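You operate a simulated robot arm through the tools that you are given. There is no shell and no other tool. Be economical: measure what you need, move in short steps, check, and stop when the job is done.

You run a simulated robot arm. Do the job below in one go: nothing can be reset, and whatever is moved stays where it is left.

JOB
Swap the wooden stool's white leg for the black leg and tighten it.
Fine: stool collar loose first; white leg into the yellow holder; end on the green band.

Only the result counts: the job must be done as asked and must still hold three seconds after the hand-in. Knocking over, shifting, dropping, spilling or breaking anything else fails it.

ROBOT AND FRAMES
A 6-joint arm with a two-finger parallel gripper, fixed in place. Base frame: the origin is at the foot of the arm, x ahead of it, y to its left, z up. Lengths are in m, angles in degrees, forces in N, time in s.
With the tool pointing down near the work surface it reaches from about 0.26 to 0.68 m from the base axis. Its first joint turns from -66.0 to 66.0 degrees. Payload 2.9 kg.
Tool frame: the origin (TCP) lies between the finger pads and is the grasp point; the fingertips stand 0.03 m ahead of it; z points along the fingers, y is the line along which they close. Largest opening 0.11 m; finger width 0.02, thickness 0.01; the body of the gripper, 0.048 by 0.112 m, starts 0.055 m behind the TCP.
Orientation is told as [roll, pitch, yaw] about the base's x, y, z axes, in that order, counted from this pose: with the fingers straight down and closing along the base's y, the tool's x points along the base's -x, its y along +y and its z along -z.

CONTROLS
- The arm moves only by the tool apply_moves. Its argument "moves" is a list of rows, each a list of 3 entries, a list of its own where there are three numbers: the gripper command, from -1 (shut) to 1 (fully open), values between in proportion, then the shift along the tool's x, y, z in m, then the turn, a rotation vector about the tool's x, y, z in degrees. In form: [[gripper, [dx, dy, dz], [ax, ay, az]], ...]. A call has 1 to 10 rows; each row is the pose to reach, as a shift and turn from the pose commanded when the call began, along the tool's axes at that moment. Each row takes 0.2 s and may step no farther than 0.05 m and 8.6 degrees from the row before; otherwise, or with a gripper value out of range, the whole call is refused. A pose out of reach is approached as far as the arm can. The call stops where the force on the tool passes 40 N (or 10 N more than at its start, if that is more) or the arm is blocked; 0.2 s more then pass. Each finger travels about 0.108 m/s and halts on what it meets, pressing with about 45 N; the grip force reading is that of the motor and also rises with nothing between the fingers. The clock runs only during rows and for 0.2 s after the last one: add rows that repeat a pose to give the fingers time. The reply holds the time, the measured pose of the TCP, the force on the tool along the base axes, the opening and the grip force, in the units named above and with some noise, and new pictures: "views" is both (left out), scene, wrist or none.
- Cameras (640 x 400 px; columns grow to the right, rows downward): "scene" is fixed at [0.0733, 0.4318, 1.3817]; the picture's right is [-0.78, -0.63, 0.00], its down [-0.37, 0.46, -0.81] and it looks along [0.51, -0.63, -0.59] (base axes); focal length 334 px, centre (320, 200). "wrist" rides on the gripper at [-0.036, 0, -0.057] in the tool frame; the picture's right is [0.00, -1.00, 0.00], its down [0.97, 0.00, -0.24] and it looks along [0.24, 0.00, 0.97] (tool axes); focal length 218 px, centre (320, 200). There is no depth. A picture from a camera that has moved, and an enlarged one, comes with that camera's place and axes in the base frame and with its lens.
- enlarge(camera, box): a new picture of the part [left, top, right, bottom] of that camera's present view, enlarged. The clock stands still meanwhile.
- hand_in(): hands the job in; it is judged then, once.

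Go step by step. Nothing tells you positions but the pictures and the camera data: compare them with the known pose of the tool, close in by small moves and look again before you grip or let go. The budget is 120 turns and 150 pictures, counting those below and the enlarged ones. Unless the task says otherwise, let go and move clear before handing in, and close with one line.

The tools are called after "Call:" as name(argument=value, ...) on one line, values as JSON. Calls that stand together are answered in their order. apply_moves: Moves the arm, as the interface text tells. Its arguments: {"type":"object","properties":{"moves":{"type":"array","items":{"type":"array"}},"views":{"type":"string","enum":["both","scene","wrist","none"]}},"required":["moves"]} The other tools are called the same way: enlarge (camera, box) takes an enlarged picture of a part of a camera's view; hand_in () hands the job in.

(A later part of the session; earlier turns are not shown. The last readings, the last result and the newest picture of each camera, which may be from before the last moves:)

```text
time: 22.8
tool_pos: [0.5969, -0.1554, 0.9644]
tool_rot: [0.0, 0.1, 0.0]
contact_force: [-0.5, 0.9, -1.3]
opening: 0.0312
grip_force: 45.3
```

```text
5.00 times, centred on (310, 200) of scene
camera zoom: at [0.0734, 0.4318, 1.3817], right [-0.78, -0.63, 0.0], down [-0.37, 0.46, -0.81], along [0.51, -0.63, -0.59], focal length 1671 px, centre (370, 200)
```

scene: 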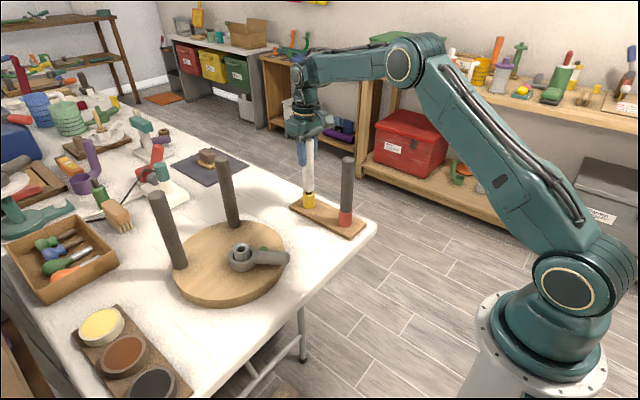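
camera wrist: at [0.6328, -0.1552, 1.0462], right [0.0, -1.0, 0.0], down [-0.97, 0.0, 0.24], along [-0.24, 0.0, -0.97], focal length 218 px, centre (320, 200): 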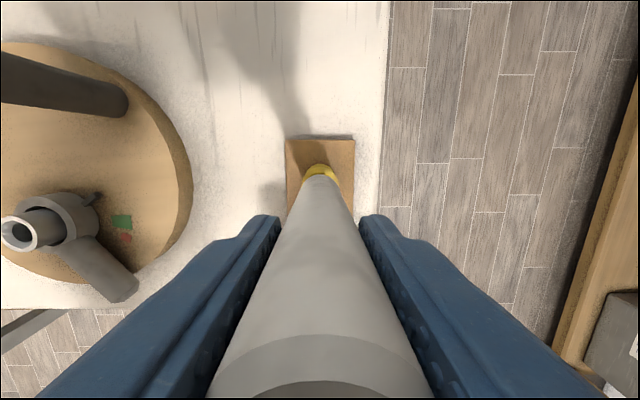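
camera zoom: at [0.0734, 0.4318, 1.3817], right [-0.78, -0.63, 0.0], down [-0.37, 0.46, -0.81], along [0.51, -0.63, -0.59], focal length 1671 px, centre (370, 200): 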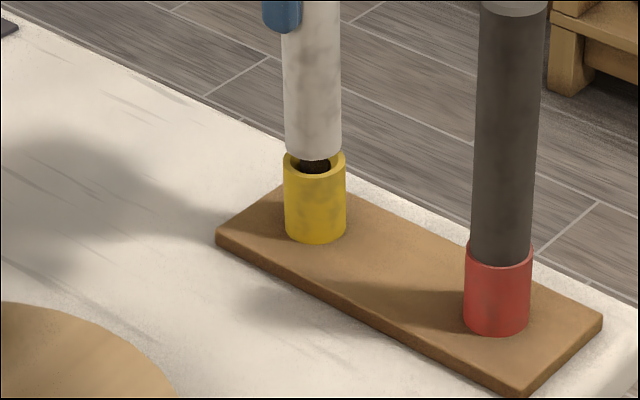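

Call:
apply_moves(moves=[[-1, [0, 0.0, 0.003], [0, 0, 0]], [-1, [0, 0.0, 0.006], [0, 0, 0]], [-1, [0, 0.0, 0.009], [0, 0, 0]], [-1, [0, 0.0, 0.011], [0, 0, 0]]], views="none")

Call:
enlarge(camera="scene", box=[270, 160, 350, 240])

```text
time: 23.8
tool_pos: [0.5968, -0.1559, 0.9537]
tool_rot: [0.0, 0.0, 0.1]
contact_force: [0.6, -0.2, -1.6]
opening: 0.0309
grip_force: 45.0
```

```text
5.00 times, centred on (310, 200) of scene
camera zoom: at [0.0734, 0.4318, 1.3817], right [-0.78, -0.63, 0.0], down [-0.37, 0.46, -0.81], along [0.51, -0.63, -0.59], focal length 1671 px, centre (370, 200)
```

zoom: 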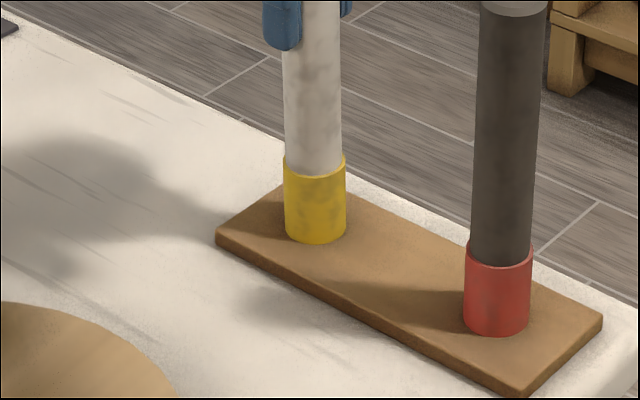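

Nearly seated. I'll press a bit further until contact is felt.

Call:
apply_moves(moves=[[-1, [0, 0.0, 0.001], [0, 0, 0]], [-1, [0, 0.0, 0.002], [0, 0, 0]], [-1, [0, 0.0, 0.003], [0, 0, 0]]], views="none")

```text
time: 24.6
tool_pos: [0.597, -0.1542, 0.9533]
tool_rot: [0.0, -0.2, 0.2]
contact_force: [-7.2, 4.5, 24.7]
opening: 0.0308
grip_force: 44.8
```

Seated, with firm contact. I'll relieve the force, open and rise clear.

Call:
apply_moves(moves=[[-1, [0, 0.0, -0.0025], [0, 0, 0]], [-0.3, [0, 0.0, -0.0025], [0, 0, 0]], [0.3, [0, 0.0, -0.0025], [0, 0, 0]], [0.6, [0, 0.0, -0.0025], [0, 0, 0]], [0.6, [0, 0.0, -0.03], [0, 0, 0]], [0.6, [0, 0.0, -0.07], [0, 0, 0]], [1, [0, 0.0, -0.11], [0, 0, 0]], [1, [0, 0.0, -0.11], [0, 0, 0]]])

Call:
enlarge(camera="wrist", box=[240, 150, 400, 310])

Call:
enlarge(camera="scene", box=[270, 140, 370, 250])

```text
time: 26.4
tool_pos: [0.5989, -0.1558, 1.0609]
tool_rot: [0.0, 0.0, 0.0]
contact_force: [-0.7, 0.6, 0.4]
opening: 0.11
grip_force: 0.0
camera wrist: at [0.6342, -0.1559, 1.1189], right [0.0, -1.0, 0.0], down [-0.97, 0.0, 0.24], along [-0.24, 0.0, -0.97], focal length 218 px, centre (320, 200)
```

scene: 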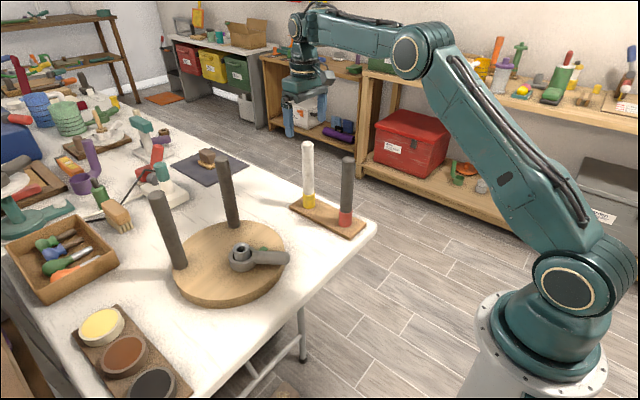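
wrist: 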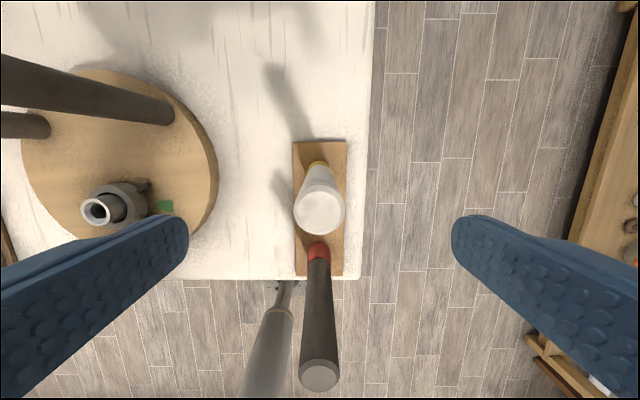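

```text
2.50 times, centred on (320, 230) of wrist
camera zoom: at [0.6342, -0.1559, 1.1189], right [0.0, -1.0, 0.0], down [-0.97, 0.0, 0.24], along [-0.24, 0.0, -0.97], focal length 546 px, centre (320, 125)
```

zoom: 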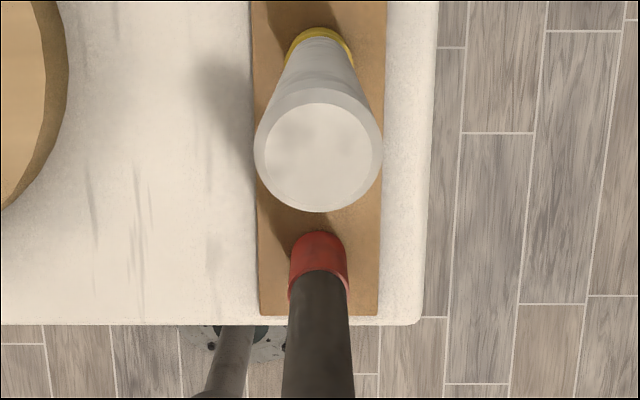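

```text
3.64 times, centred on (320, 195) of scene
camera zoom: at [0.0733, 0.4318, 1.3817], right [-0.78, -0.63, 0.0], down [-0.37, 0.46, -0.81], along [0.51, -0.63, -0.59], focal length 1215 px, centre (320, 218)
```

zoom: 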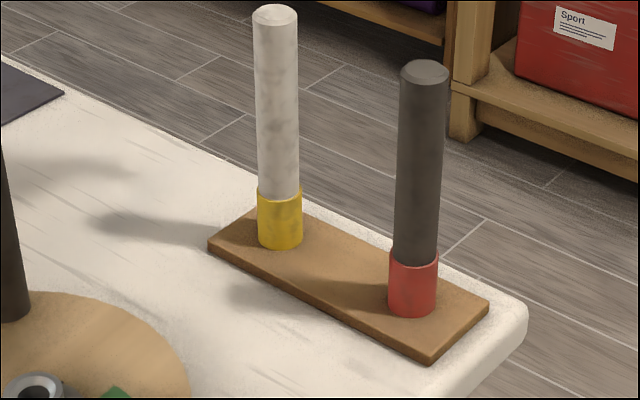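

The white leg stands in the yellow holder. The black leg is 0.131 m nearer in x at the same y, so I'll move above it.

Call:
apply_moves(moves=[[1, [0.045, 0, 0], [0, 0, 0]], [1, [0.09, 0, 0], [0, 0, 0]], [1, [0.134, 0, 0], [0, 0, 0]], [1, [0.134, 0, 0], [0, 0, 0]]])

Call:
enlarge(camera="wrist", box=[240, 120, 400, 280])

```text
time: 27.4
tool_pos: [0.4602, -0.1547, 1.06]
tool_rot: [0.1, 0.0, 0.1]
contact_force: [0.3, 0.3, 0.8]
opening: 0.1099
grip_force: 0.0
camera wrist: at [0.4966, -0.1561, 1.1183], right [0.0, -1.0, 0.0], down [-0.97, 0.0, 0.24], along [-0.24, 0.0, -0.97], focal length 218 px, centre (320, 200)
```

scene: 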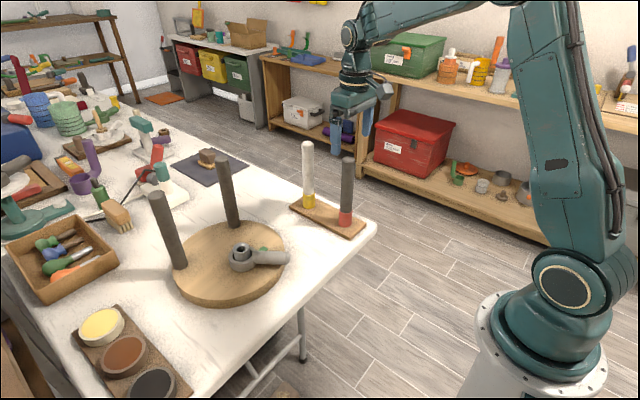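
wrist: 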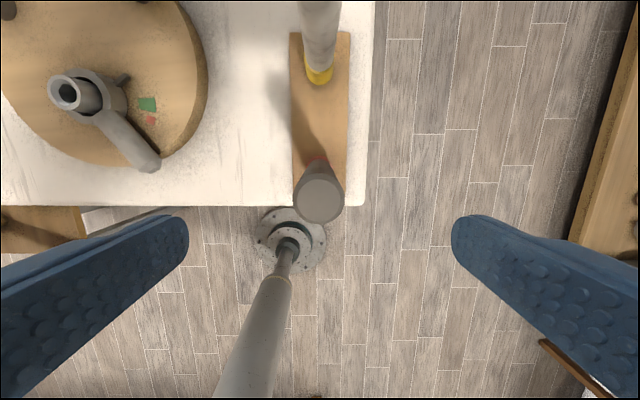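

```text
2.50 times, centred on (320, 200) of wrist
camera zoom: at [0.4966, -0.1561, 1.1183], right [0.0, -1.0, 0.0], down [-0.97, 0.0, 0.24], along [-0.24, 0.0, -0.97], focal length 546 px, centre (320, 200)
```

zoom: 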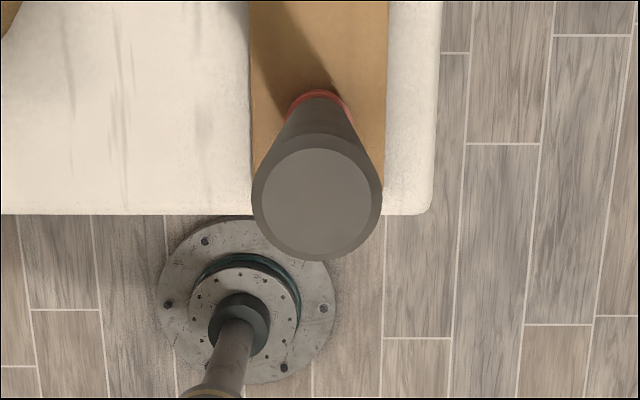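

Aligned to within a few mm. I'll correct, descend and grip the black leg.

Call:
apply_moves(moves=[[1, [-0.0035, 0.001, 0.02], [0, 0, 0]], [1, [-0.0035, 0.001, 0.06], [0, 0, 0]], [1, [-0.0035, 0.001, 0.107], [0, 0, 0]], [0, [-0.0035, 0.001, 0.107], [0, 0, 0]], [-0.4, [-0.0035, 0.001, 0.107], [0, 0, 0]], [-1, [-0.0035, 0.001, 0.107], [0, 0, 0]], [-1, [-0.0035, 0.001, 0.107], [0, 0, 0]]])

```text
time: 29.0
tool_pos: [0.4654, -0.1554, 0.9532]
tool_rot: [0.0, 0.0, 0.0]
contact_force: [0.6, 0.6, -0.6]
opening: 0.0308
grip_force: 44.8
camera wrist: at [0.501, -0.1547, 1.0113], right [0.0, -1.0, 0.0], down [-0.97, 0.0, 0.24], along [-0.24, 0.0, -0.97], focal length 218 px, centre (320, 200)
```

scene: 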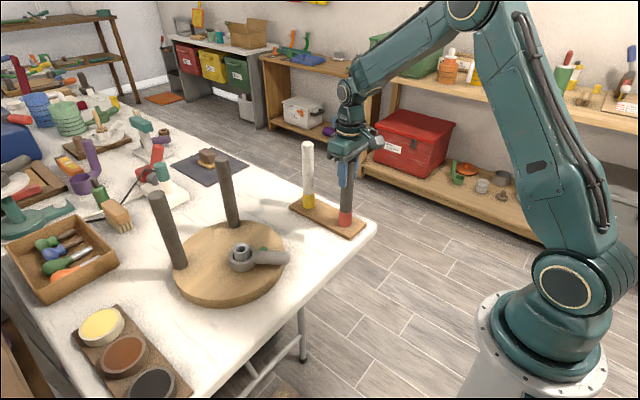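
wrist: 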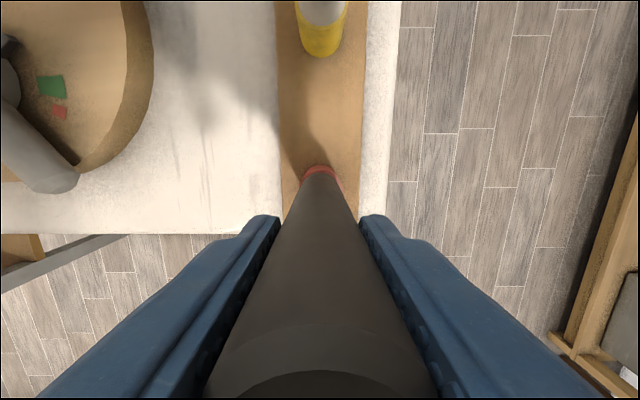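

Gripped. I'll lift the black leg straight out.

Call:
apply_moves(moves=[[-1, [0, 0, -0.008], [0, 0, 0]], [-1, [0, 0, -0.02], [0, 0, 0]], [-1, [0, 0, -0.035], [0, 0, 0]], [-1, [0, 0, -0.06], [0, 0, 0]], [-1, [0, 0, -0.09], [0, 0, 0]], [-1, [0, 0, -0.12], [0, 0, 0]], [-1, [0, 0, -0.12], [0, 0, 0]]])

```text
time: 30.6
tool_pos: [0.4642, -0.1534, 1.074]
tool_rot: [0.0, 0.0, 0.1]
contact_force: [-0.7, 0.1, -1.3]
opening: 0.0308
grip_force: 44.7
camera wrist: at [0.5006, -0.1542, 1.1325], right [0.0, -1.0, 0.0], down [-0.97, 0.0, 0.24], along [-0.24, 0.0, -0.97], focal length 218 px, centre (320, 200)
```

scene: 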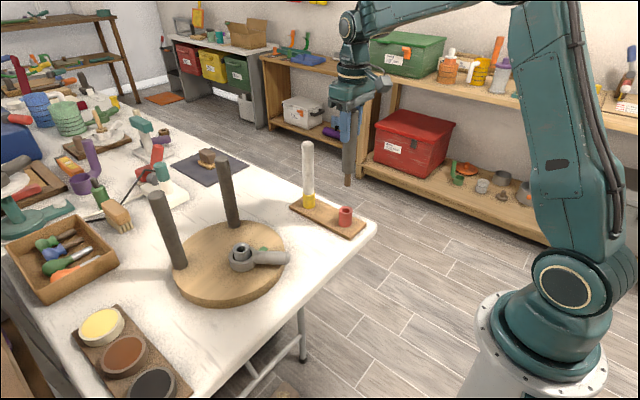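
wrist: 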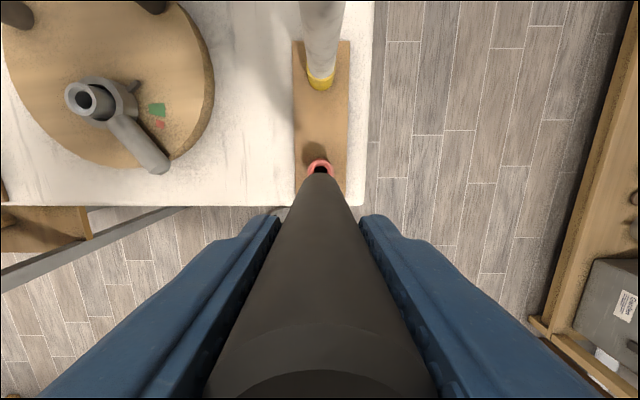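

Call:
apply_moves(moves=[[-1, [-0.013, 0.043, 0], [0, 0, 0]], [-1, [-0.026, 0.086, 0], [0, 0, 0]], [-1, [-0.039, 0.13, 0], [0, 0, 0]], [-1, [-0.052, 0.174, 0], [0, 0, 0]], [-1, [-0.065, 0.218, 0], [0, 0, 0]], [-1, [-0.08, 0.262, 0], [0, 0, 0]], [-1, [-0.0872, 0.2775, 0.01], [0, 0, 0]], [-1, [-0.0872, 0.2775, 0.035], [0, 0, 0]], [-1, [-0.0872, 0.2775, 0.035], [0, 0, 0]]])

Call:
enlarge(camera="wrist", box=[260, 120, 380, 240])

Call:
enlarge(camera="scene", box=[190, 190, 290, 290])

```text
time: 32.6
tool_pos: [0.5499, 0.1228, 1.0391]
tool_rot: [0.0, 0.0, 0.1]
contact_force: [-0.5, -0.2, -1.1]
opening: 0.0308
grip_force: 45.2
camera wrist: at [0.5863, 0.1217, 1.0972], right [0.0, -1.0, 0.0], down [-0.97, 0.0, 0.24], along [-0.24, 0.0, -0.97], focal length 218 px, centre (320, 200)
```

scene: 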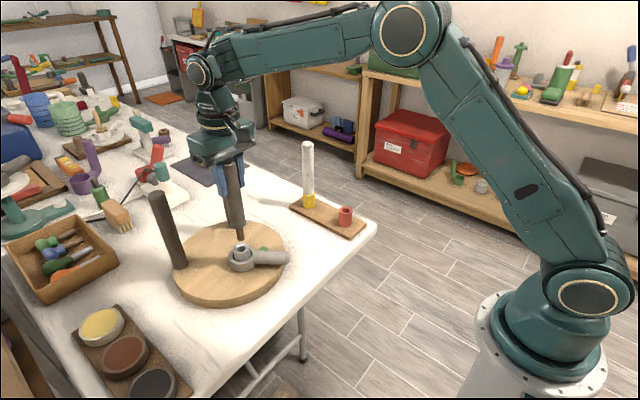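
wrist: 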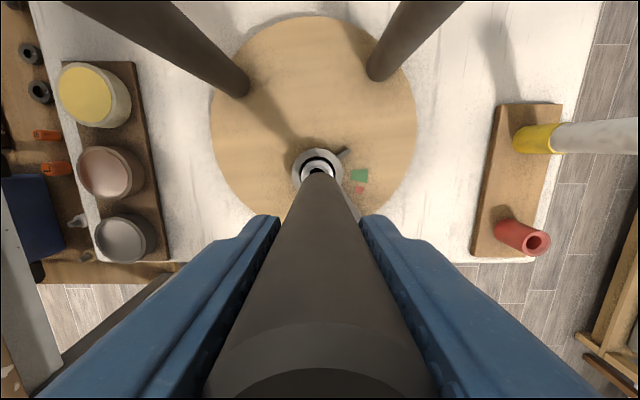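

```text
3.33 times, centred on (320, 180) of wrist
camera zoom: at [0.5863, 0.1217, 1.0972], right [0.0, -1.0, 0.0], down [-0.97, 0.0, 0.24], along [-0.24, 0.0, -0.97], focal length 728 px, centre (320, 267)
```

zoom: 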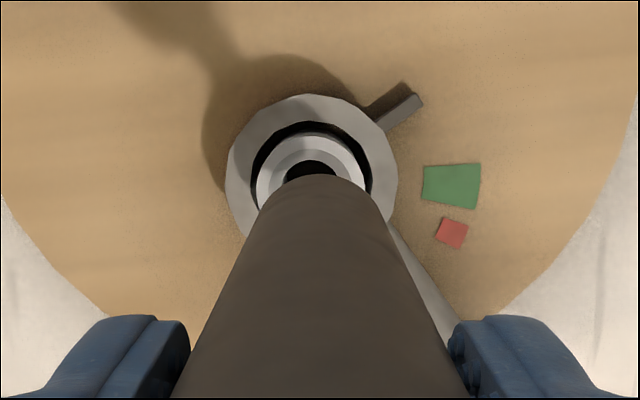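

```text
4.00 times, centred on (240, 240) of scene
camera zoom: at [0.0734, 0.4318, 1.3817], right [-0.78, -0.63, 0.0], down [-0.37, 0.46, -0.81], along [0.51, -0.63, -0.59], focal length 1337 px, centre (640, 40)
```

zoom: 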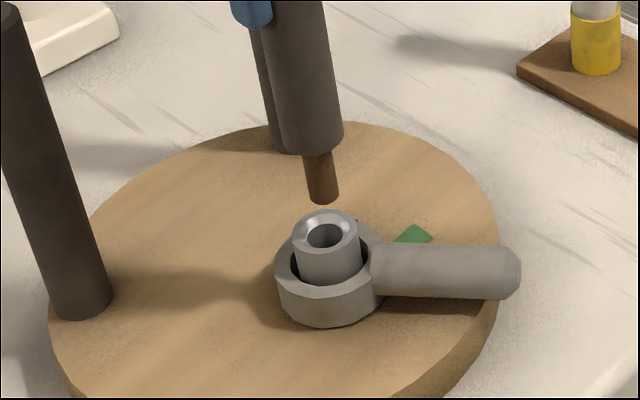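

Call:
enlarge(camera="scene", box=[220, 210, 260, 260])

Call:
enlarge(camera="wrist", box=[295, 140, 345, 190])

```text
8.00 times, centred on (240, 235) of scene
camera zoom: at [0.0734, 0.4318, 1.3817], right [-0.78, -0.63, 0.0], down [-0.37, 0.46, -0.81], along [0.51, -0.63, -0.59], focal length 2674 px, centre (960, -80)
```

zoom: 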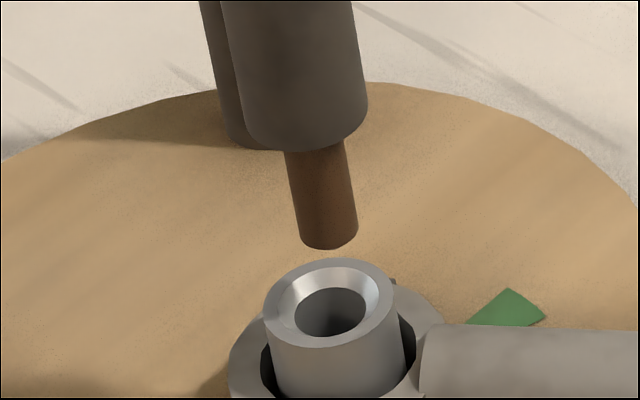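

```text
8.00 times, centred on (320, 165) of wrist
camera zoom: at [0.5863, 0.1217, 1.0972], right [0.0, -1.0, 0.0], down [-0.97, 0.0, 0.24], along [-0.24, 0.0, -0.97], focal length 1746 px, centre (320, 480)
```

zoom: 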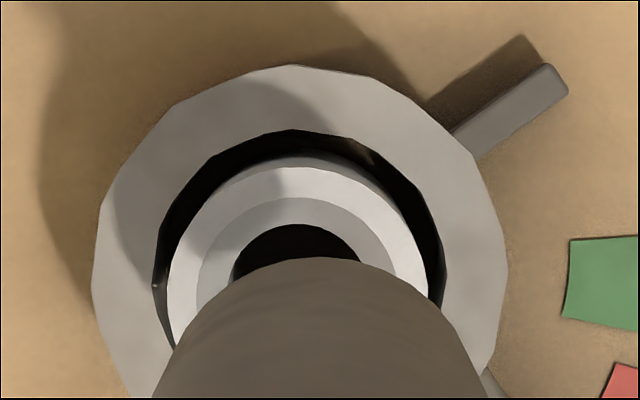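

The funnel hole lies about 3 mm to +x and 3 mm to +y of the tenon. I'll correct and lower.

Call:
apply_moves(moves=[[-1, [-0.003, 0.003, 0], [0, 0, 0]], [-1, [-0.003, 0.003, 0.012], [0, 0, 0]], [-1, [-0.003, 0.003, 0.02], [0, 0, 0]], [-1, [-0.003, 0.003, 0.02], [0, 0, 0]]], views="none")

Call:
enlarge(camera="scene", box=[220, 210, 260, 260])

Call:
enlarge(camera="wrist", box=[295, 140, 345, 190])

```text
time: 33.6
tool_pos: [0.5549, 0.126, 1.0183]
tool_rot: [0.0, 0.0, 0.0]
contact_force: [0.2, 0.5, -1.1]
opening: 0.0309
grip_force: 45.1
```

```text
8.00 times, centred on (240, 235) of scene
camera zoom: at [0.0734, 0.4318, 1.3817], right [-0.78, -0.63, 0.0], down [-0.37, 0.46, -0.81], along [0.51, -0.63, -0.59], focal length 2674 px, centre (960, -80)
```

zoom: 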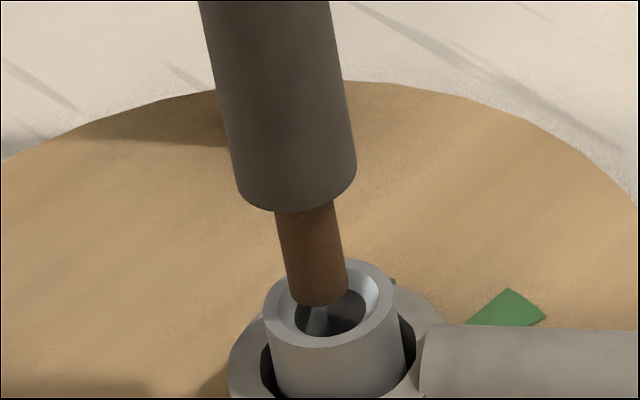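

```text
8.00 times, centred on (320, 165) of wrist
camera zoom: at [0.5905, 0.1255, 1.0762], right [0.0, -1.0, 0.0], down [-0.97, 0.0, 0.24], along [-0.24, 0.0, -0.97], focal length 1746 px, centre (320, 480)
```

zoom: 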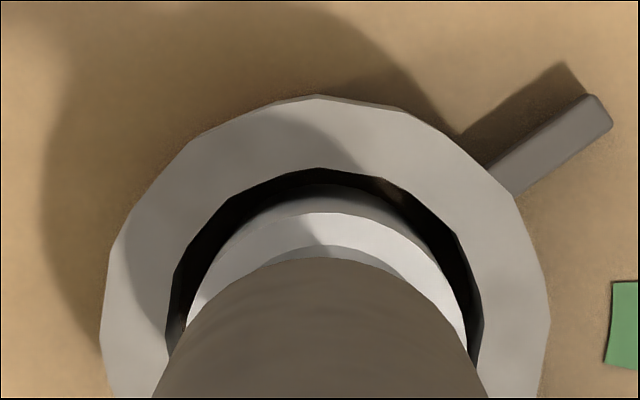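

Call:
apply_moves(moves=[[-1, [0.0022, -0.0006, 0], [0, 0, 0]], [-1, [0.0022, -0.0006, 0.005], [0, 0, 0]], [-1, [0.0022, -0.0006, 0.01], [0, 0, 0]], [-1, [0.0022, -0.0006, 0.01], [0, 0, 0]]], views="none")

Call:
enlarge(camera="scene", box=[220, 210, 260, 260])

```text
time: 34.6
tool_pos: [0.5544, 0.1255, 1.0078]
tool_rot: [0.0, 0.0, 0.1]
contact_force: [0.1, -0.1, -1.4]
opening: 0.0306
grip_force: 45.5
```

```text
8.00 times, centred on (240, 235) of scene
camera zoom: at [0.0734, 0.4318, 1.3817], right [-0.78, -0.63, 0.0], down [-0.37, 0.46, -0.81], along [0.51, -0.63, -0.59], focal length 2674 px, centre (960, -80)
```

zoom: 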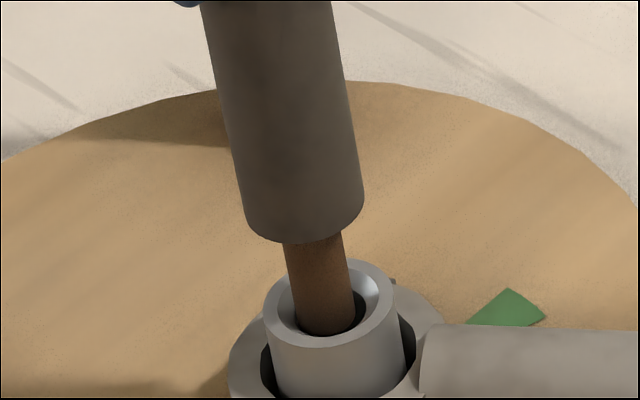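

The tenon is entering the hole. I'll continue down in small steps while watching the force.

Call:
apply_moves(moves=[[-1, [0.0007, -0.0005, 0.004], [0, 0, 0]], [-1, [0.0007, -0.0005, 0.009], [0, 0, 0]], [-1, [0.0007, -0.0005, 0.014], [0, 0, 0]]], views="none")

Call:
enlarge(camera="scene", box=[200, 200, 280, 280])

```text
time: 35.4
tool_pos: [0.5531, 0.127, 0.994]
tool_rot: [0.0, 0.1, 0.2]
contact_force: [-0.2, -0.6, -2.4]
opening: 0.0311
grip_force: 45.0
```

```text
5.00 times, centred on (240, 240) of scene
camera zoom: at [0.0734, 0.4318, 1.3817], right [-0.78, -0.63, 0.0], down [-0.37, 0.46, -0.81], along [0.51, -0.63, -0.59], focal length 1671 px, centre (720, 0)
```

zoom: 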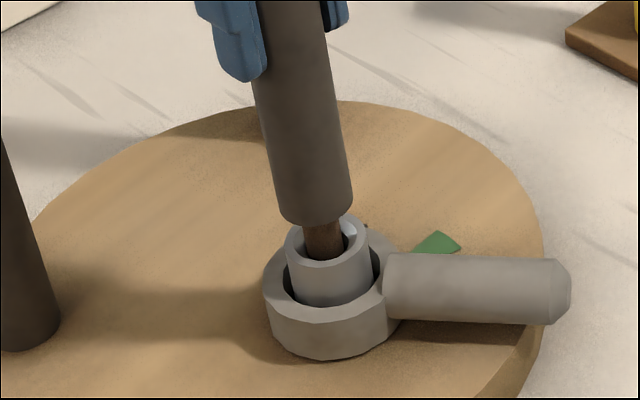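

Call:
apply_moves(moves=[[-1, [0, 0, 0.006], [0, 0, 0]], [-1, [0, 0, 0.012], [0, 0, 0]], [-1, [0, 0, 0.017], [0, 0, 0]], [-1, [0, 0, 0.021], [0, 0, 0]]], views="none")

Call:
enlarge(camera="scene", box=[200, 200, 280, 280])

```text
time: 36.4
tool_pos: [0.5539, 0.1247, 0.9745]
tool_rot: [0.0, 0.0, 0.1]
contact_force: [-0.3, -0.1, -1.2]
opening: 0.0306
grip_force: 44.9
```

```text
5.00 times, centred on (240, 240) of scene
camera zoom: at [0.0734, 0.4318, 1.3817], right [-0.78, -0.63, 0.0], down [-0.37, 0.46, -0.81], along [0.51, -0.63, -0.59], focal length 1671 px, centre (720, 0)
```

zoom: 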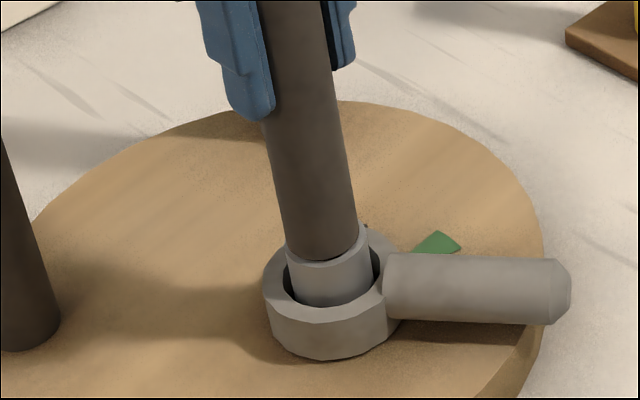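

Call:
apply_moves(moves=[[-1, [0, 0, 0.002], [0, 0, 0]], [-1, [0, 0, 0.004], [0, 0, 0]], [-1, [0, 0, 0.0055], [0, 0, 0]]], views="none")

```text
time: 37.2
tool_pos: [0.5539, 0.126, 0.9705]
tool_rot: [0.1, -0.4, 0.1]
contact_force: [-6.6, -1.2, 27.2]
opening: 0.0306
grip_force: 45.0
```

Seated at the same height as the white leg was. I'll relieve, release and rise.

Call:
apply_moves(moves=[[-1, [0, 0.0, -0.0015], [0, 0, 0]], [-0.3, [0, 0.0, -0.0015], [0, 0, 0]], [0.3, [0, 0.0, -0.0015], [0, 0, 0]], [0.6, [0, 0.0, -0.0015], [0, 0, 0]], [0.6, [0, 0.0, -0.03], [0, 0, 0]], [0.6, [0, 0.0, -0.07], [0, 0, 0]], [1, [0, 0.0, -0.11], [0, 0, 0]], [1, [0, 0.0, -0.11], [0, 0, 0]]])

Call:
enlarge(camera="wrist", box=[240, 100, 400, 260])

Call:
enlarge(camera="scene", box=[140, 150, 300, 310])

```text
time: 39.0
tool_pos: [0.5508, 0.1247, 1.0784]
tool_rot: [-0.1, -0.1, 0.1]
contact_force: [-0.2, -0.4, 0.0]
opening: 0.1103
grip_force: 0.1
camera wrist: at [0.588, 0.1254, 1.1365], right [0.0, -1.0, 0.0], down [-0.97, 0.0, 0.24], along [-0.24, 0.0, -0.97], focal length 218 px, centre (320, 200)
```

scene: 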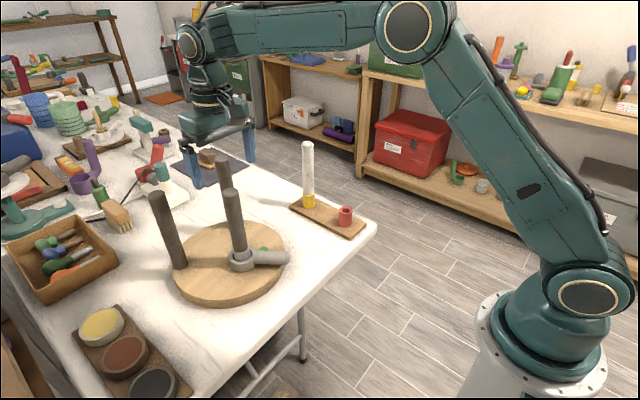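
wrist: 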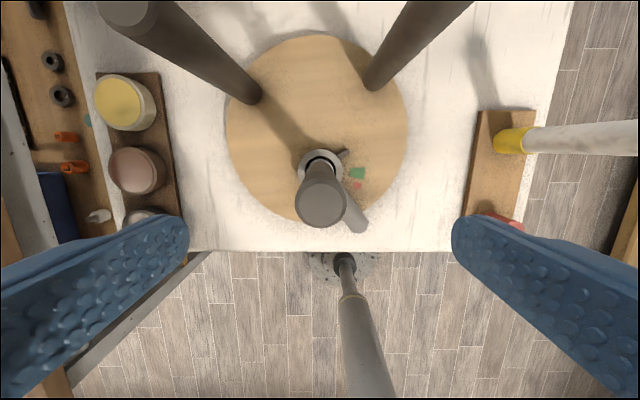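

```text
2.50 times, centred on (320, 180) of wrist
camera zoom: at [0.588, 0.1254, 1.1365], right [0.0, -1.0, 0.0], down [-0.97, 0.0, 0.24], along [-0.24, 0.0, -0.97], focal length 546 px, centre (320, 250)
```

zoom: 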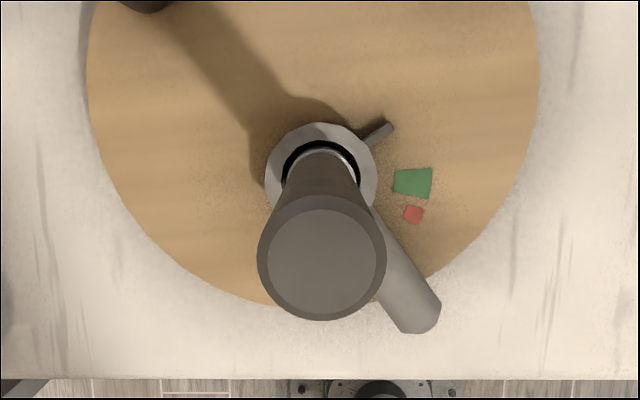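

```text
2.50 times, centred on (220, 230) of scene
camera zoom: at [0.0733, 0.4318, 1.3817], right [-0.78, -0.63, 0.0], down [-0.37, 0.46, -0.81], along [0.51, -0.63, -0.59], focal length 836 px, centre (570, 125)
```

zoom: 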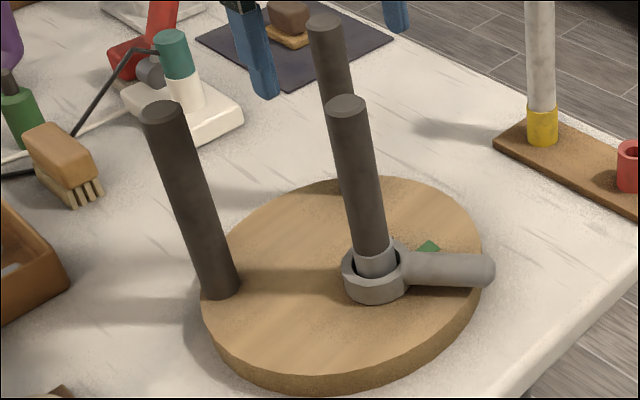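

The black leg is seated. The lever is now at about 217° around an axis near (0.5535, 0.125), and green needs about 41° clockwise. I'll move over the lever with the matching yaw.

Call:
apply_moves(moves=[[1, [0.013, -0.0102, 0], [0, 0, -7.4]], [1, [0.026, -0.0204, 0], [0, 0, -14.8]], [1, [0.039, -0.0305, 0], [0, 0, -22.2]], [1, [0.052, -0.0407, 0], [0, 0, -29.6]], [1, [0.0652, -0.0509, 0], [0, 0, -37]], [1, [0.0652, -0.0509, 0.045], [0, 0, -37]], [1, [0.0652, -0.0509, 0.09], [0, 0, -37]], [1, [0.0652, -0.0509, 0.135], [0, 0, -37]], [1, [0.0652, -0.0509, 0.178], [0, 0, -37]], [1, [0.0652, -0.0509, 0.178], [0, 0, -37]]])

```text
time: 41.2
tool_pos: [0.4861, 0.072, 0.8969]
tool_rot: [0.0, 0.0, 37.0]
contact_force: [0.6, 0.8, 0.5]
opening: 0.1101
grip_force: 0.2
camera wrist: at [0.5148, 0.0949, 0.9559], right [0.6, -0.8, 0.0], down [-0.77, -0.59, 0.24], along [-0.19, -0.14, -0.97], focal length 218 px, centre (320, 200)
```

scene: 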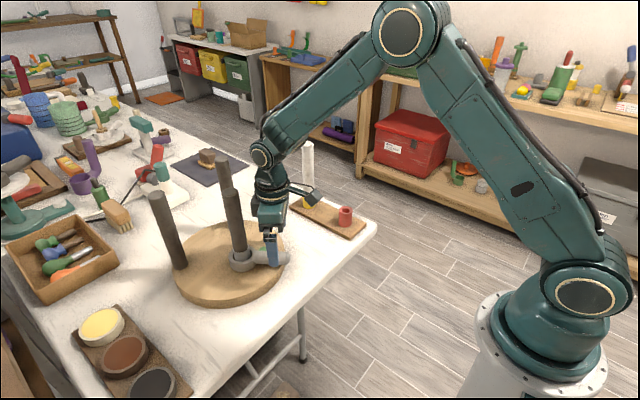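
wrist: 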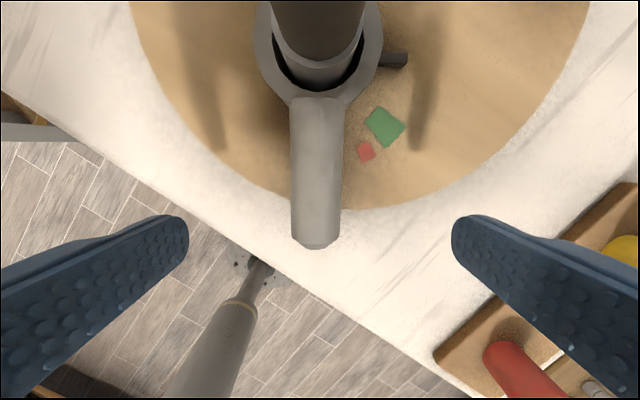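

Well aligned. I'll descend and narrow the fork.

Call:
apply_moves(moves=[[1, [0, 0.001, 0.025], [0, 0, 0]], [1, [0, 0.001, 0.046], [0, 0, 0]], [-0.27, [0, 0.001, 0.046], [0, 0, 0]], [-0.27, [0, 0.001, 0.046], [0, 0, 0]], [-0.27, [0, 0.001, 0.046], [0, 0, 0]]], views="wrist")

```text
time: 42.4
tool_pos: [0.4876, 0.0752, 0.8535]
tool_rot: [-0.1, 0.0, 37.1]
contact_force: [-1.5, 0.6, -0.3]
opening: 0.0399
grip_force: 0.1
camera wrist: at [0.5152, 0.0962, 0.9117], right [0.6, -0.8, 0.0], down [-0.77, -0.59, 0.24], along [-0.19, -0.14, -0.97], focal length 218 px, centre (320, 200)
```

wrist: 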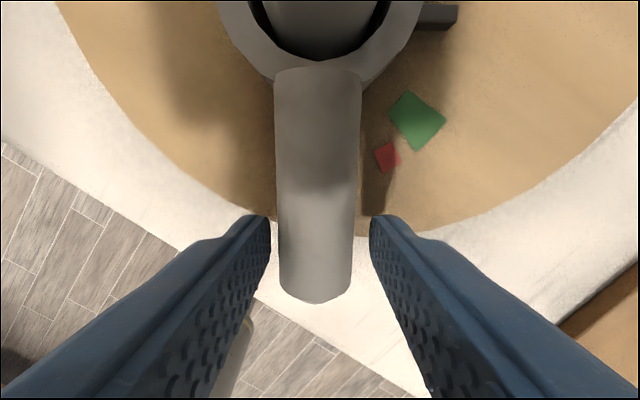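

I'll turn 30° clockwise, then check.

Call:
apply_moves(moves=[[-0.27, [-0.0003, 0.0072, 0], [0, 0, 5]], [-0.27, [-0.0013, 0.0144, 0], [0, 0, 10]], [-0.27, [-0.0028, 0.0215, 0], [0, 0, 15]], [-0.27, [-0.005, 0.0284, 0], [0, 0, 20]], [-0.27, [-0.0078, 0.0351, 0], [0, 0, 25]], [-0.27, [-0.0111, 0.0415, 0], [0, 0, 30]]])

```text
time: 43.8
tool_pos: [0.471, 0.1151, 0.8521]
tool_rot: [0.0, 0.0, 7.0]
contact_force: [0.8, -2.8, 0.6]
opening: 0.0419
grip_force: 1.8
camera wrist: at [0.5068, 0.1187, 0.9108], right [0.12, -0.99, 0.0], down [-0.96, -0.12, 0.24], along [-0.24, -0.03, -0.97], focal length 218 px, centre (320, 200)
```

scene: 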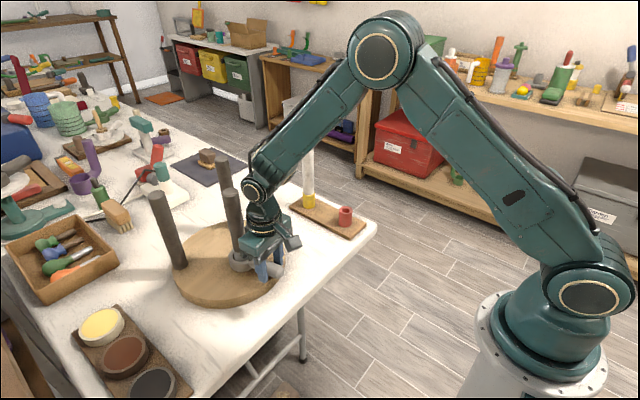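
wrist: 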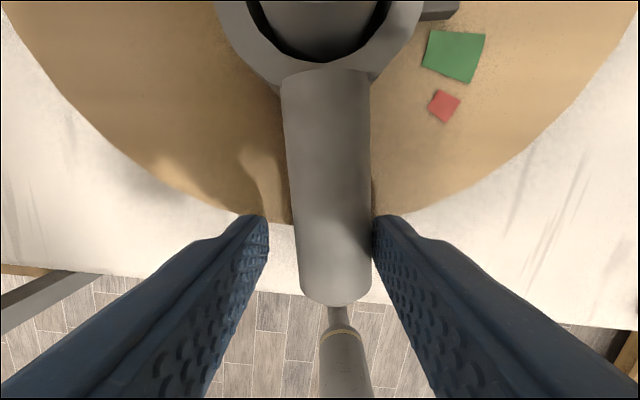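

Call:
apply_moves(moves=[[-0.27, [-0.0003, 0.0072, 0], [0, 0, 5]], [-0.27, [-0.0013, 0.0144, 0], [0, 0, 10]], [-0.27, [-0.0013, 0.0144, 0], [0, 0, 10]]])

Call:
enlarge(camera="scene", box=[140, 150, 300, 310])

Call:
enlarge(camera="wrist", box=[380, 0, 500, 120])

```text
time: 44.6
tool_pos: [0.4706, 0.1297, 0.8546]
tool_rot: [0.0, 0.0, -3.0]
contact_force: [-1.3, -3.5, -1.1]
opening: 0.0418
grip_force: 1.8
camera wrist: at [0.5066, 0.1272, 0.9117], right [-0.05, -1.0, 0.0], down [-0.97, 0.05, 0.24], along [-0.24, 0.01, -0.97], focal length 218 px, centre (320, 200)
```

scene: 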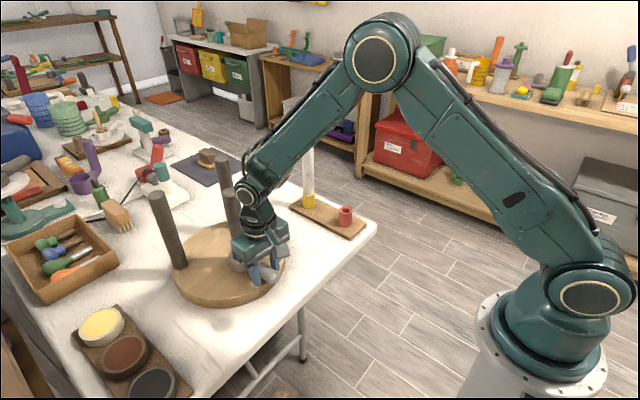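
wrist: 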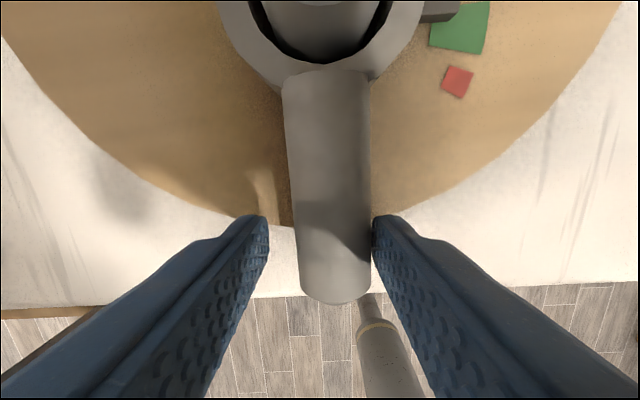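

```text
2.50 times, centred on (220, 230) of scene
camera zoom: at [0.0733, 0.4317, 1.3817], right [-0.78, -0.63, 0.0], down [-0.37, 0.46, -0.81], along [0.51, -0.63, -0.59], focal length 836 px, centre (570, 125)
```

zoom: 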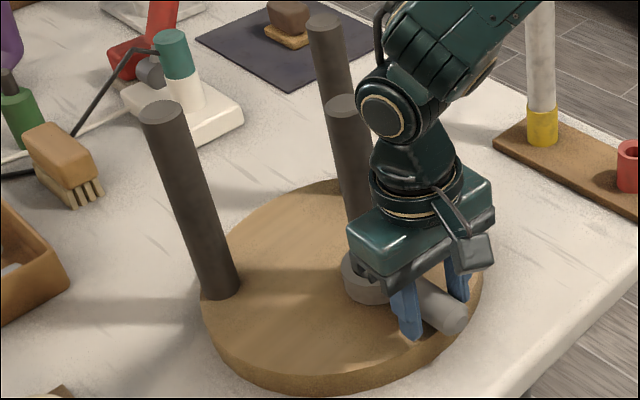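

```text
3.33 times, centred on (440, 60) of wrist
camera zoom: at [0.5066, 0.1272, 0.9117], right [-0.05, -1.0, 0.0], down [-0.97, 0.05, 0.24], along [-0.24, 0.01, -0.97], focal length 728 px, centre (-80, 667)
```

zoom: 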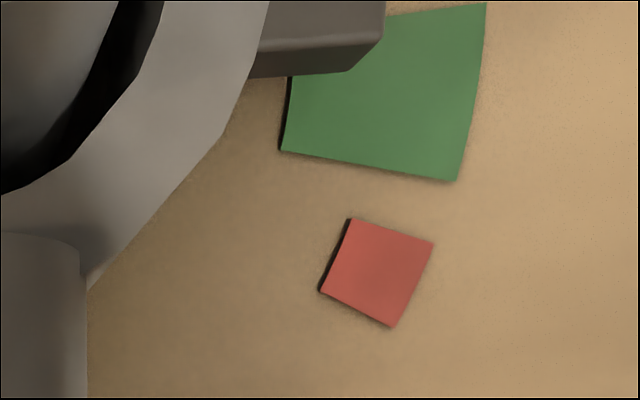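

The pointer has just entered the green. I'll turn about 5° more towards its middle.

Call:
apply_moves(moves=[[-0.27, [-0.0001, 0.0036, 0], [0, 0, 2.5]], [-0.27, [-0.0003, 0.0074, 0], [0, 0, 5]], [-0.27, [-0.0003, 0.0074, 0], [0, 0, 5]]], views="none")

Call:
apply_moves(moves=[[-0.2, [0, -0.004, 0], [0, 0, 0]], [-0.1, [0, -0.004, -0.03], [0, 0, 0]], [-0.1, [0.01, -0.004, -0.075], [0, 0, 0]], [-0.1, [0.025, -0.004, -0.12], [0, 0, 0]], [0.5, [0.035, -0.004, -0.165], [0, 0, 0]], [1, [0.035, -0.004, -0.195], [0, 0, 0]], [1, [0.035, -0.004, -0.195], [0, 0, 0]]])

Call:
enlarge(camera="wrist", box=[260, 0, 420, 150])

Call:
enlarge(camera="scene", box=[140, 150, 300, 310])

```text
time: 45.4
tool_pos: [0.4721, 0.1365, 0.8534]
tool_rot: [0.0, 0.0, -7.9]
contact_force: [-1.6, -3.1, 1.5]
opening: 0.0418
grip_force: 1.5
```

```text
time: 47.0
tool_pos: [0.4365, 0.1393, 1.0514]
tool_rot: [0.0, 0.0, -7.9]
contact_force: [-0.1, 0.1, 0.4]
opening: 0.1101
grip_force: 0.0
camera wrist: at [0.4718, 0.1337, 1.1091], right [-0.14, -0.99, 0.0], down [-0.96, 0.13, 0.24], along [-0.24, 0.03, -0.97], focal length 218 px, centre (320, 200)
```

scene: 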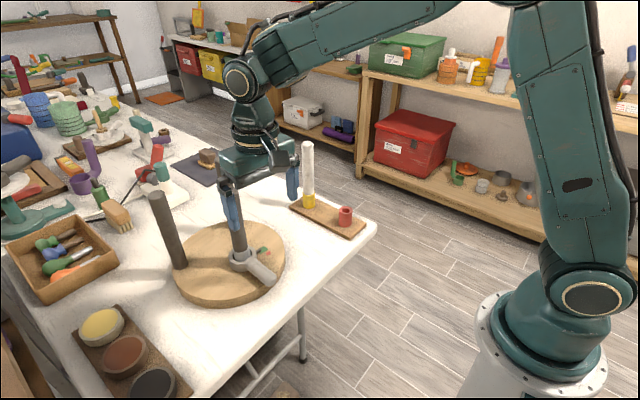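
wrist: 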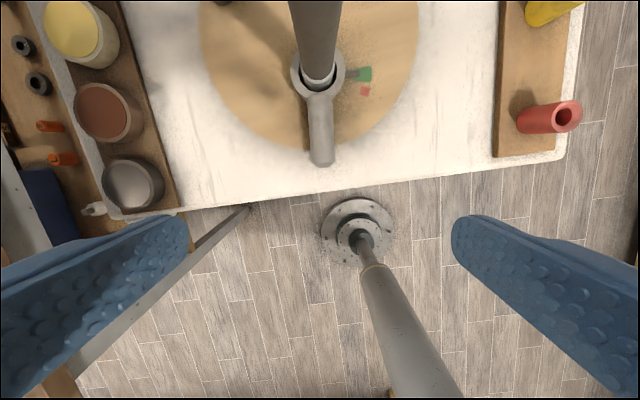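

```text
2.67 times, centred on (340, 75) of wrist
camera zoom: at [0.4718, 0.1337, 1.1091], right [-0.14, -0.99, 0.0], down [-0.96, 0.13, 0.24], along [-0.24, 0.03, -0.97], focal length 582 px, centre (267, 533)
```

zoom: 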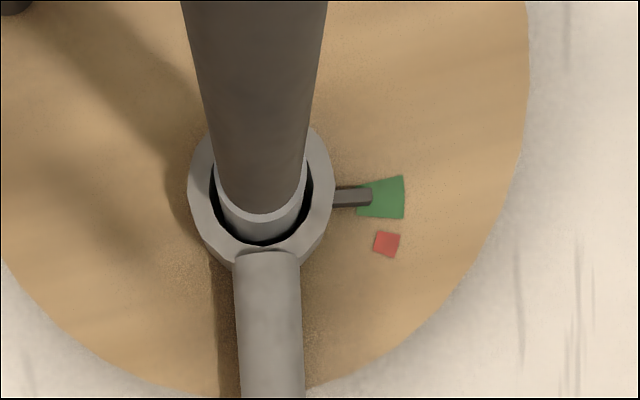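

```text
2.50 times, centred on (220, 230) of scene
camera zoom: at [0.0733, 0.4318, 1.3817], right [-0.78, -0.63, 0.0], down [-0.37, 0.46, -0.81], along [0.51, -0.63, -0.59], focal length 836 px, centre (570, 125)
```

zoom: 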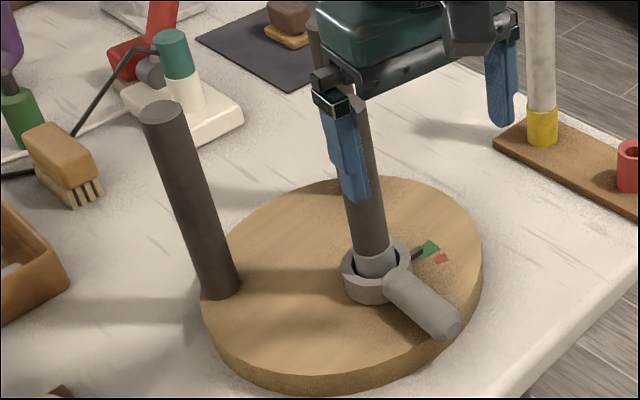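

Call:
enlarge(camera="scene", box=[225, 235, 275, 285])

Call:
enlarge(camera="wrist", box=[335, 50, 385, 100])

```text
8.00 times, centred on (250, 260) of scene
camera zoom: at [0.0733, 0.4318, 1.3817], right [-0.78, -0.63, 0.0], down [-0.37, 0.46, -0.81], along [0.51, -0.63, -0.59], focal length 2674 px, centre (880, -280)
```

zoom: 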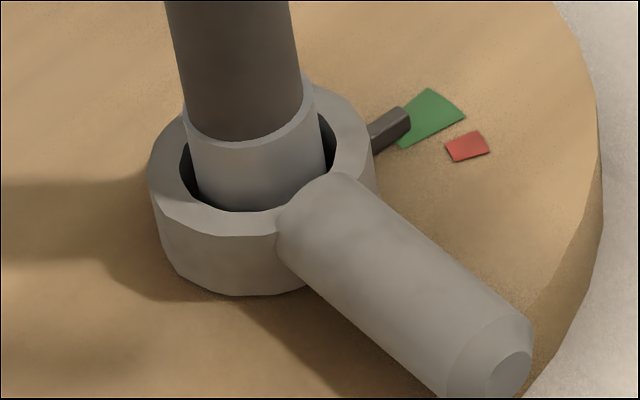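

```text
8.00 times, centred on (360, 75) of wrist
camera zoom: at [0.4718, 0.1337, 1.1091], right [-0.14, -0.99, 0.0], down [-0.96, 0.13, 0.24], along [-0.24, 0.03, -0.97], focal length 1746 px, centre (0, 1200)
```

zoom: 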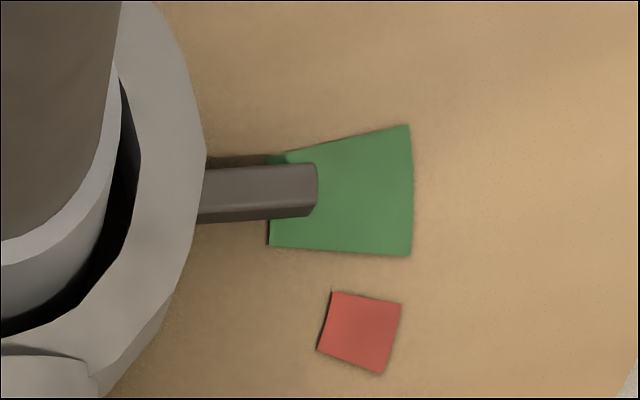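

The pointer sits around the middle of green. The stool was nudged about 1–2 cm while loosening, so I'll gently push its rim back with shut fingers. First I go round to its -y side.

Call:
apply_moves(moves=[[0, [-0.006, -0.043, 0], [0, 0, -2]], [-0.5, [-0.012, -0.086, 0], [0, 0, -4]], [-1, [-0.018, -0.13, 0], [0, 0, -6]], [-1, [-0.024, -0.1726, 0], [0, 0, -7.9]], [-1, [-0.068, -0.1665, 0], [0, 0, -7.9]], [-1, [-0.112, -0.1604, 0], [0, 0, -7.9]], [-1, [-0.1562, -0.1543, 0], [0, 0, -7.9]], [-1, [-0.1562, -0.1543, 0.045], [0, 0, -7.9]], [-1, [-0.1562, -0.1543, 0.09], [0, 0, -7.9]], [-1, [-0.1562, -0.1543, 0.09], [0, 0, -7.9]]])

```text
time: 49.2
tool_pos: [0.5689, -0.0381, 0.9588]
tool_rot: [0.0, 0.0, 0.0]
contact_force: [-0.3, -0.1, 0.4]
opening: 0.0
grip_force: 37.3
camera wrist: at [0.6048, -0.0374, 1.0163], right [0.0, -1.0, 0.0], down [-0.97, 0.0, 0.24], along [-0.24, 0.0, -0.97], focal length 218 px, centre (320, 200)
```

scene: 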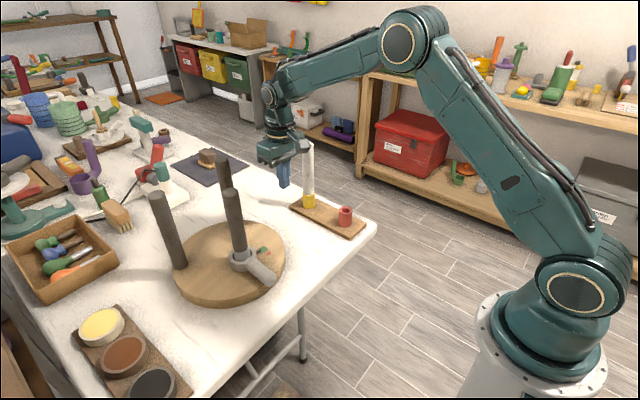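
wrist: 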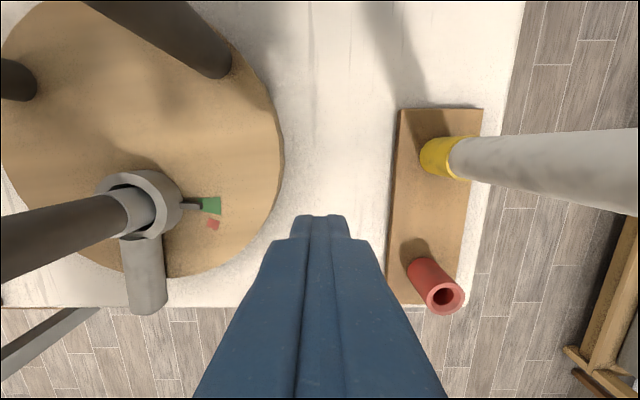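

The rim edge is near y = 0. I'll go down beside it.

Call:
apply_moves(moves=[[-1, [0, 0, 0.045], [0, 0, 0]], [-1, [0, 0, 0.09], [0, 0, 0]], [-1, [0, 0, 0.122], [0, 0, 0]], [-1, [0, 0.012, 0.122], [0, 0, 0]], [-1, [0, 0.02, 0.122], [0, 0, 0]]])

Call:
enlarge(camera="scene", box=[200, 180, 320, 300])

```text
time: 50.4
tool_pos: [0.5691, -0.0176, 0.8379]
tool_rot: [-0.1, 0.0, 0.0]
contact_force: [-0.8, -0.4, 0.2]
opening: 0.0
grip_force: 38.3
camera wrist: at [0.6053, -0.0173, 0.8955], right [0.0, -1.0, 0.0], down [-0.97, 0.0, 0.24], along [-0.24, 0.0, -0.97], focal length 218 px, centre (320, 200)
```

scene: 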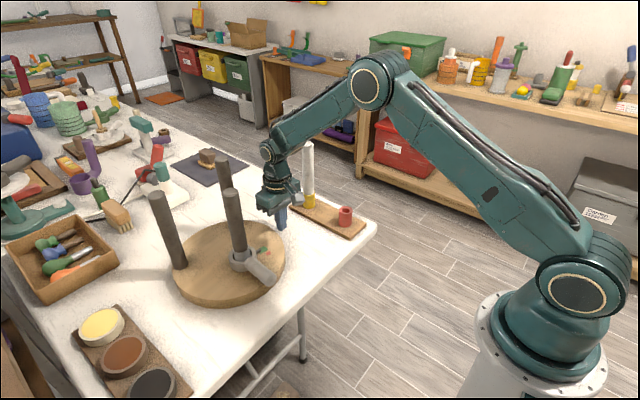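
wrist: 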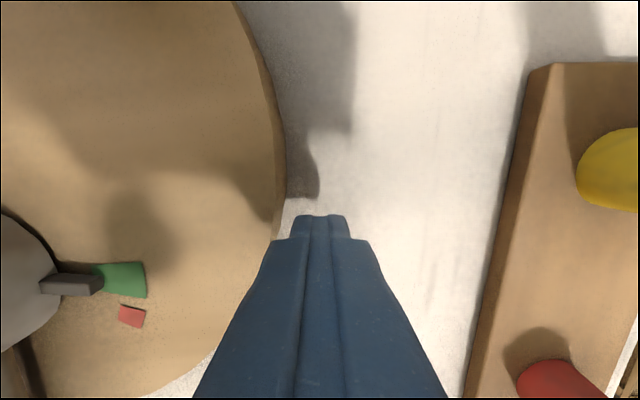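

```text
3.33 times, centred on (260, 240) of scene
camera zoom: at [0.0734, 0.4318, 1.3817], right [-0.78, -0.63, 0.0], down [-0.37, 0.46, -0.81], along [0.51, -0.63, -0.59], focal length 1114 px, centre (520, 67)
```

zoom: 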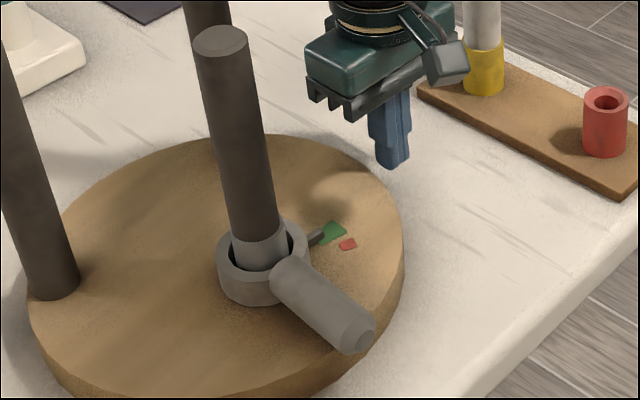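

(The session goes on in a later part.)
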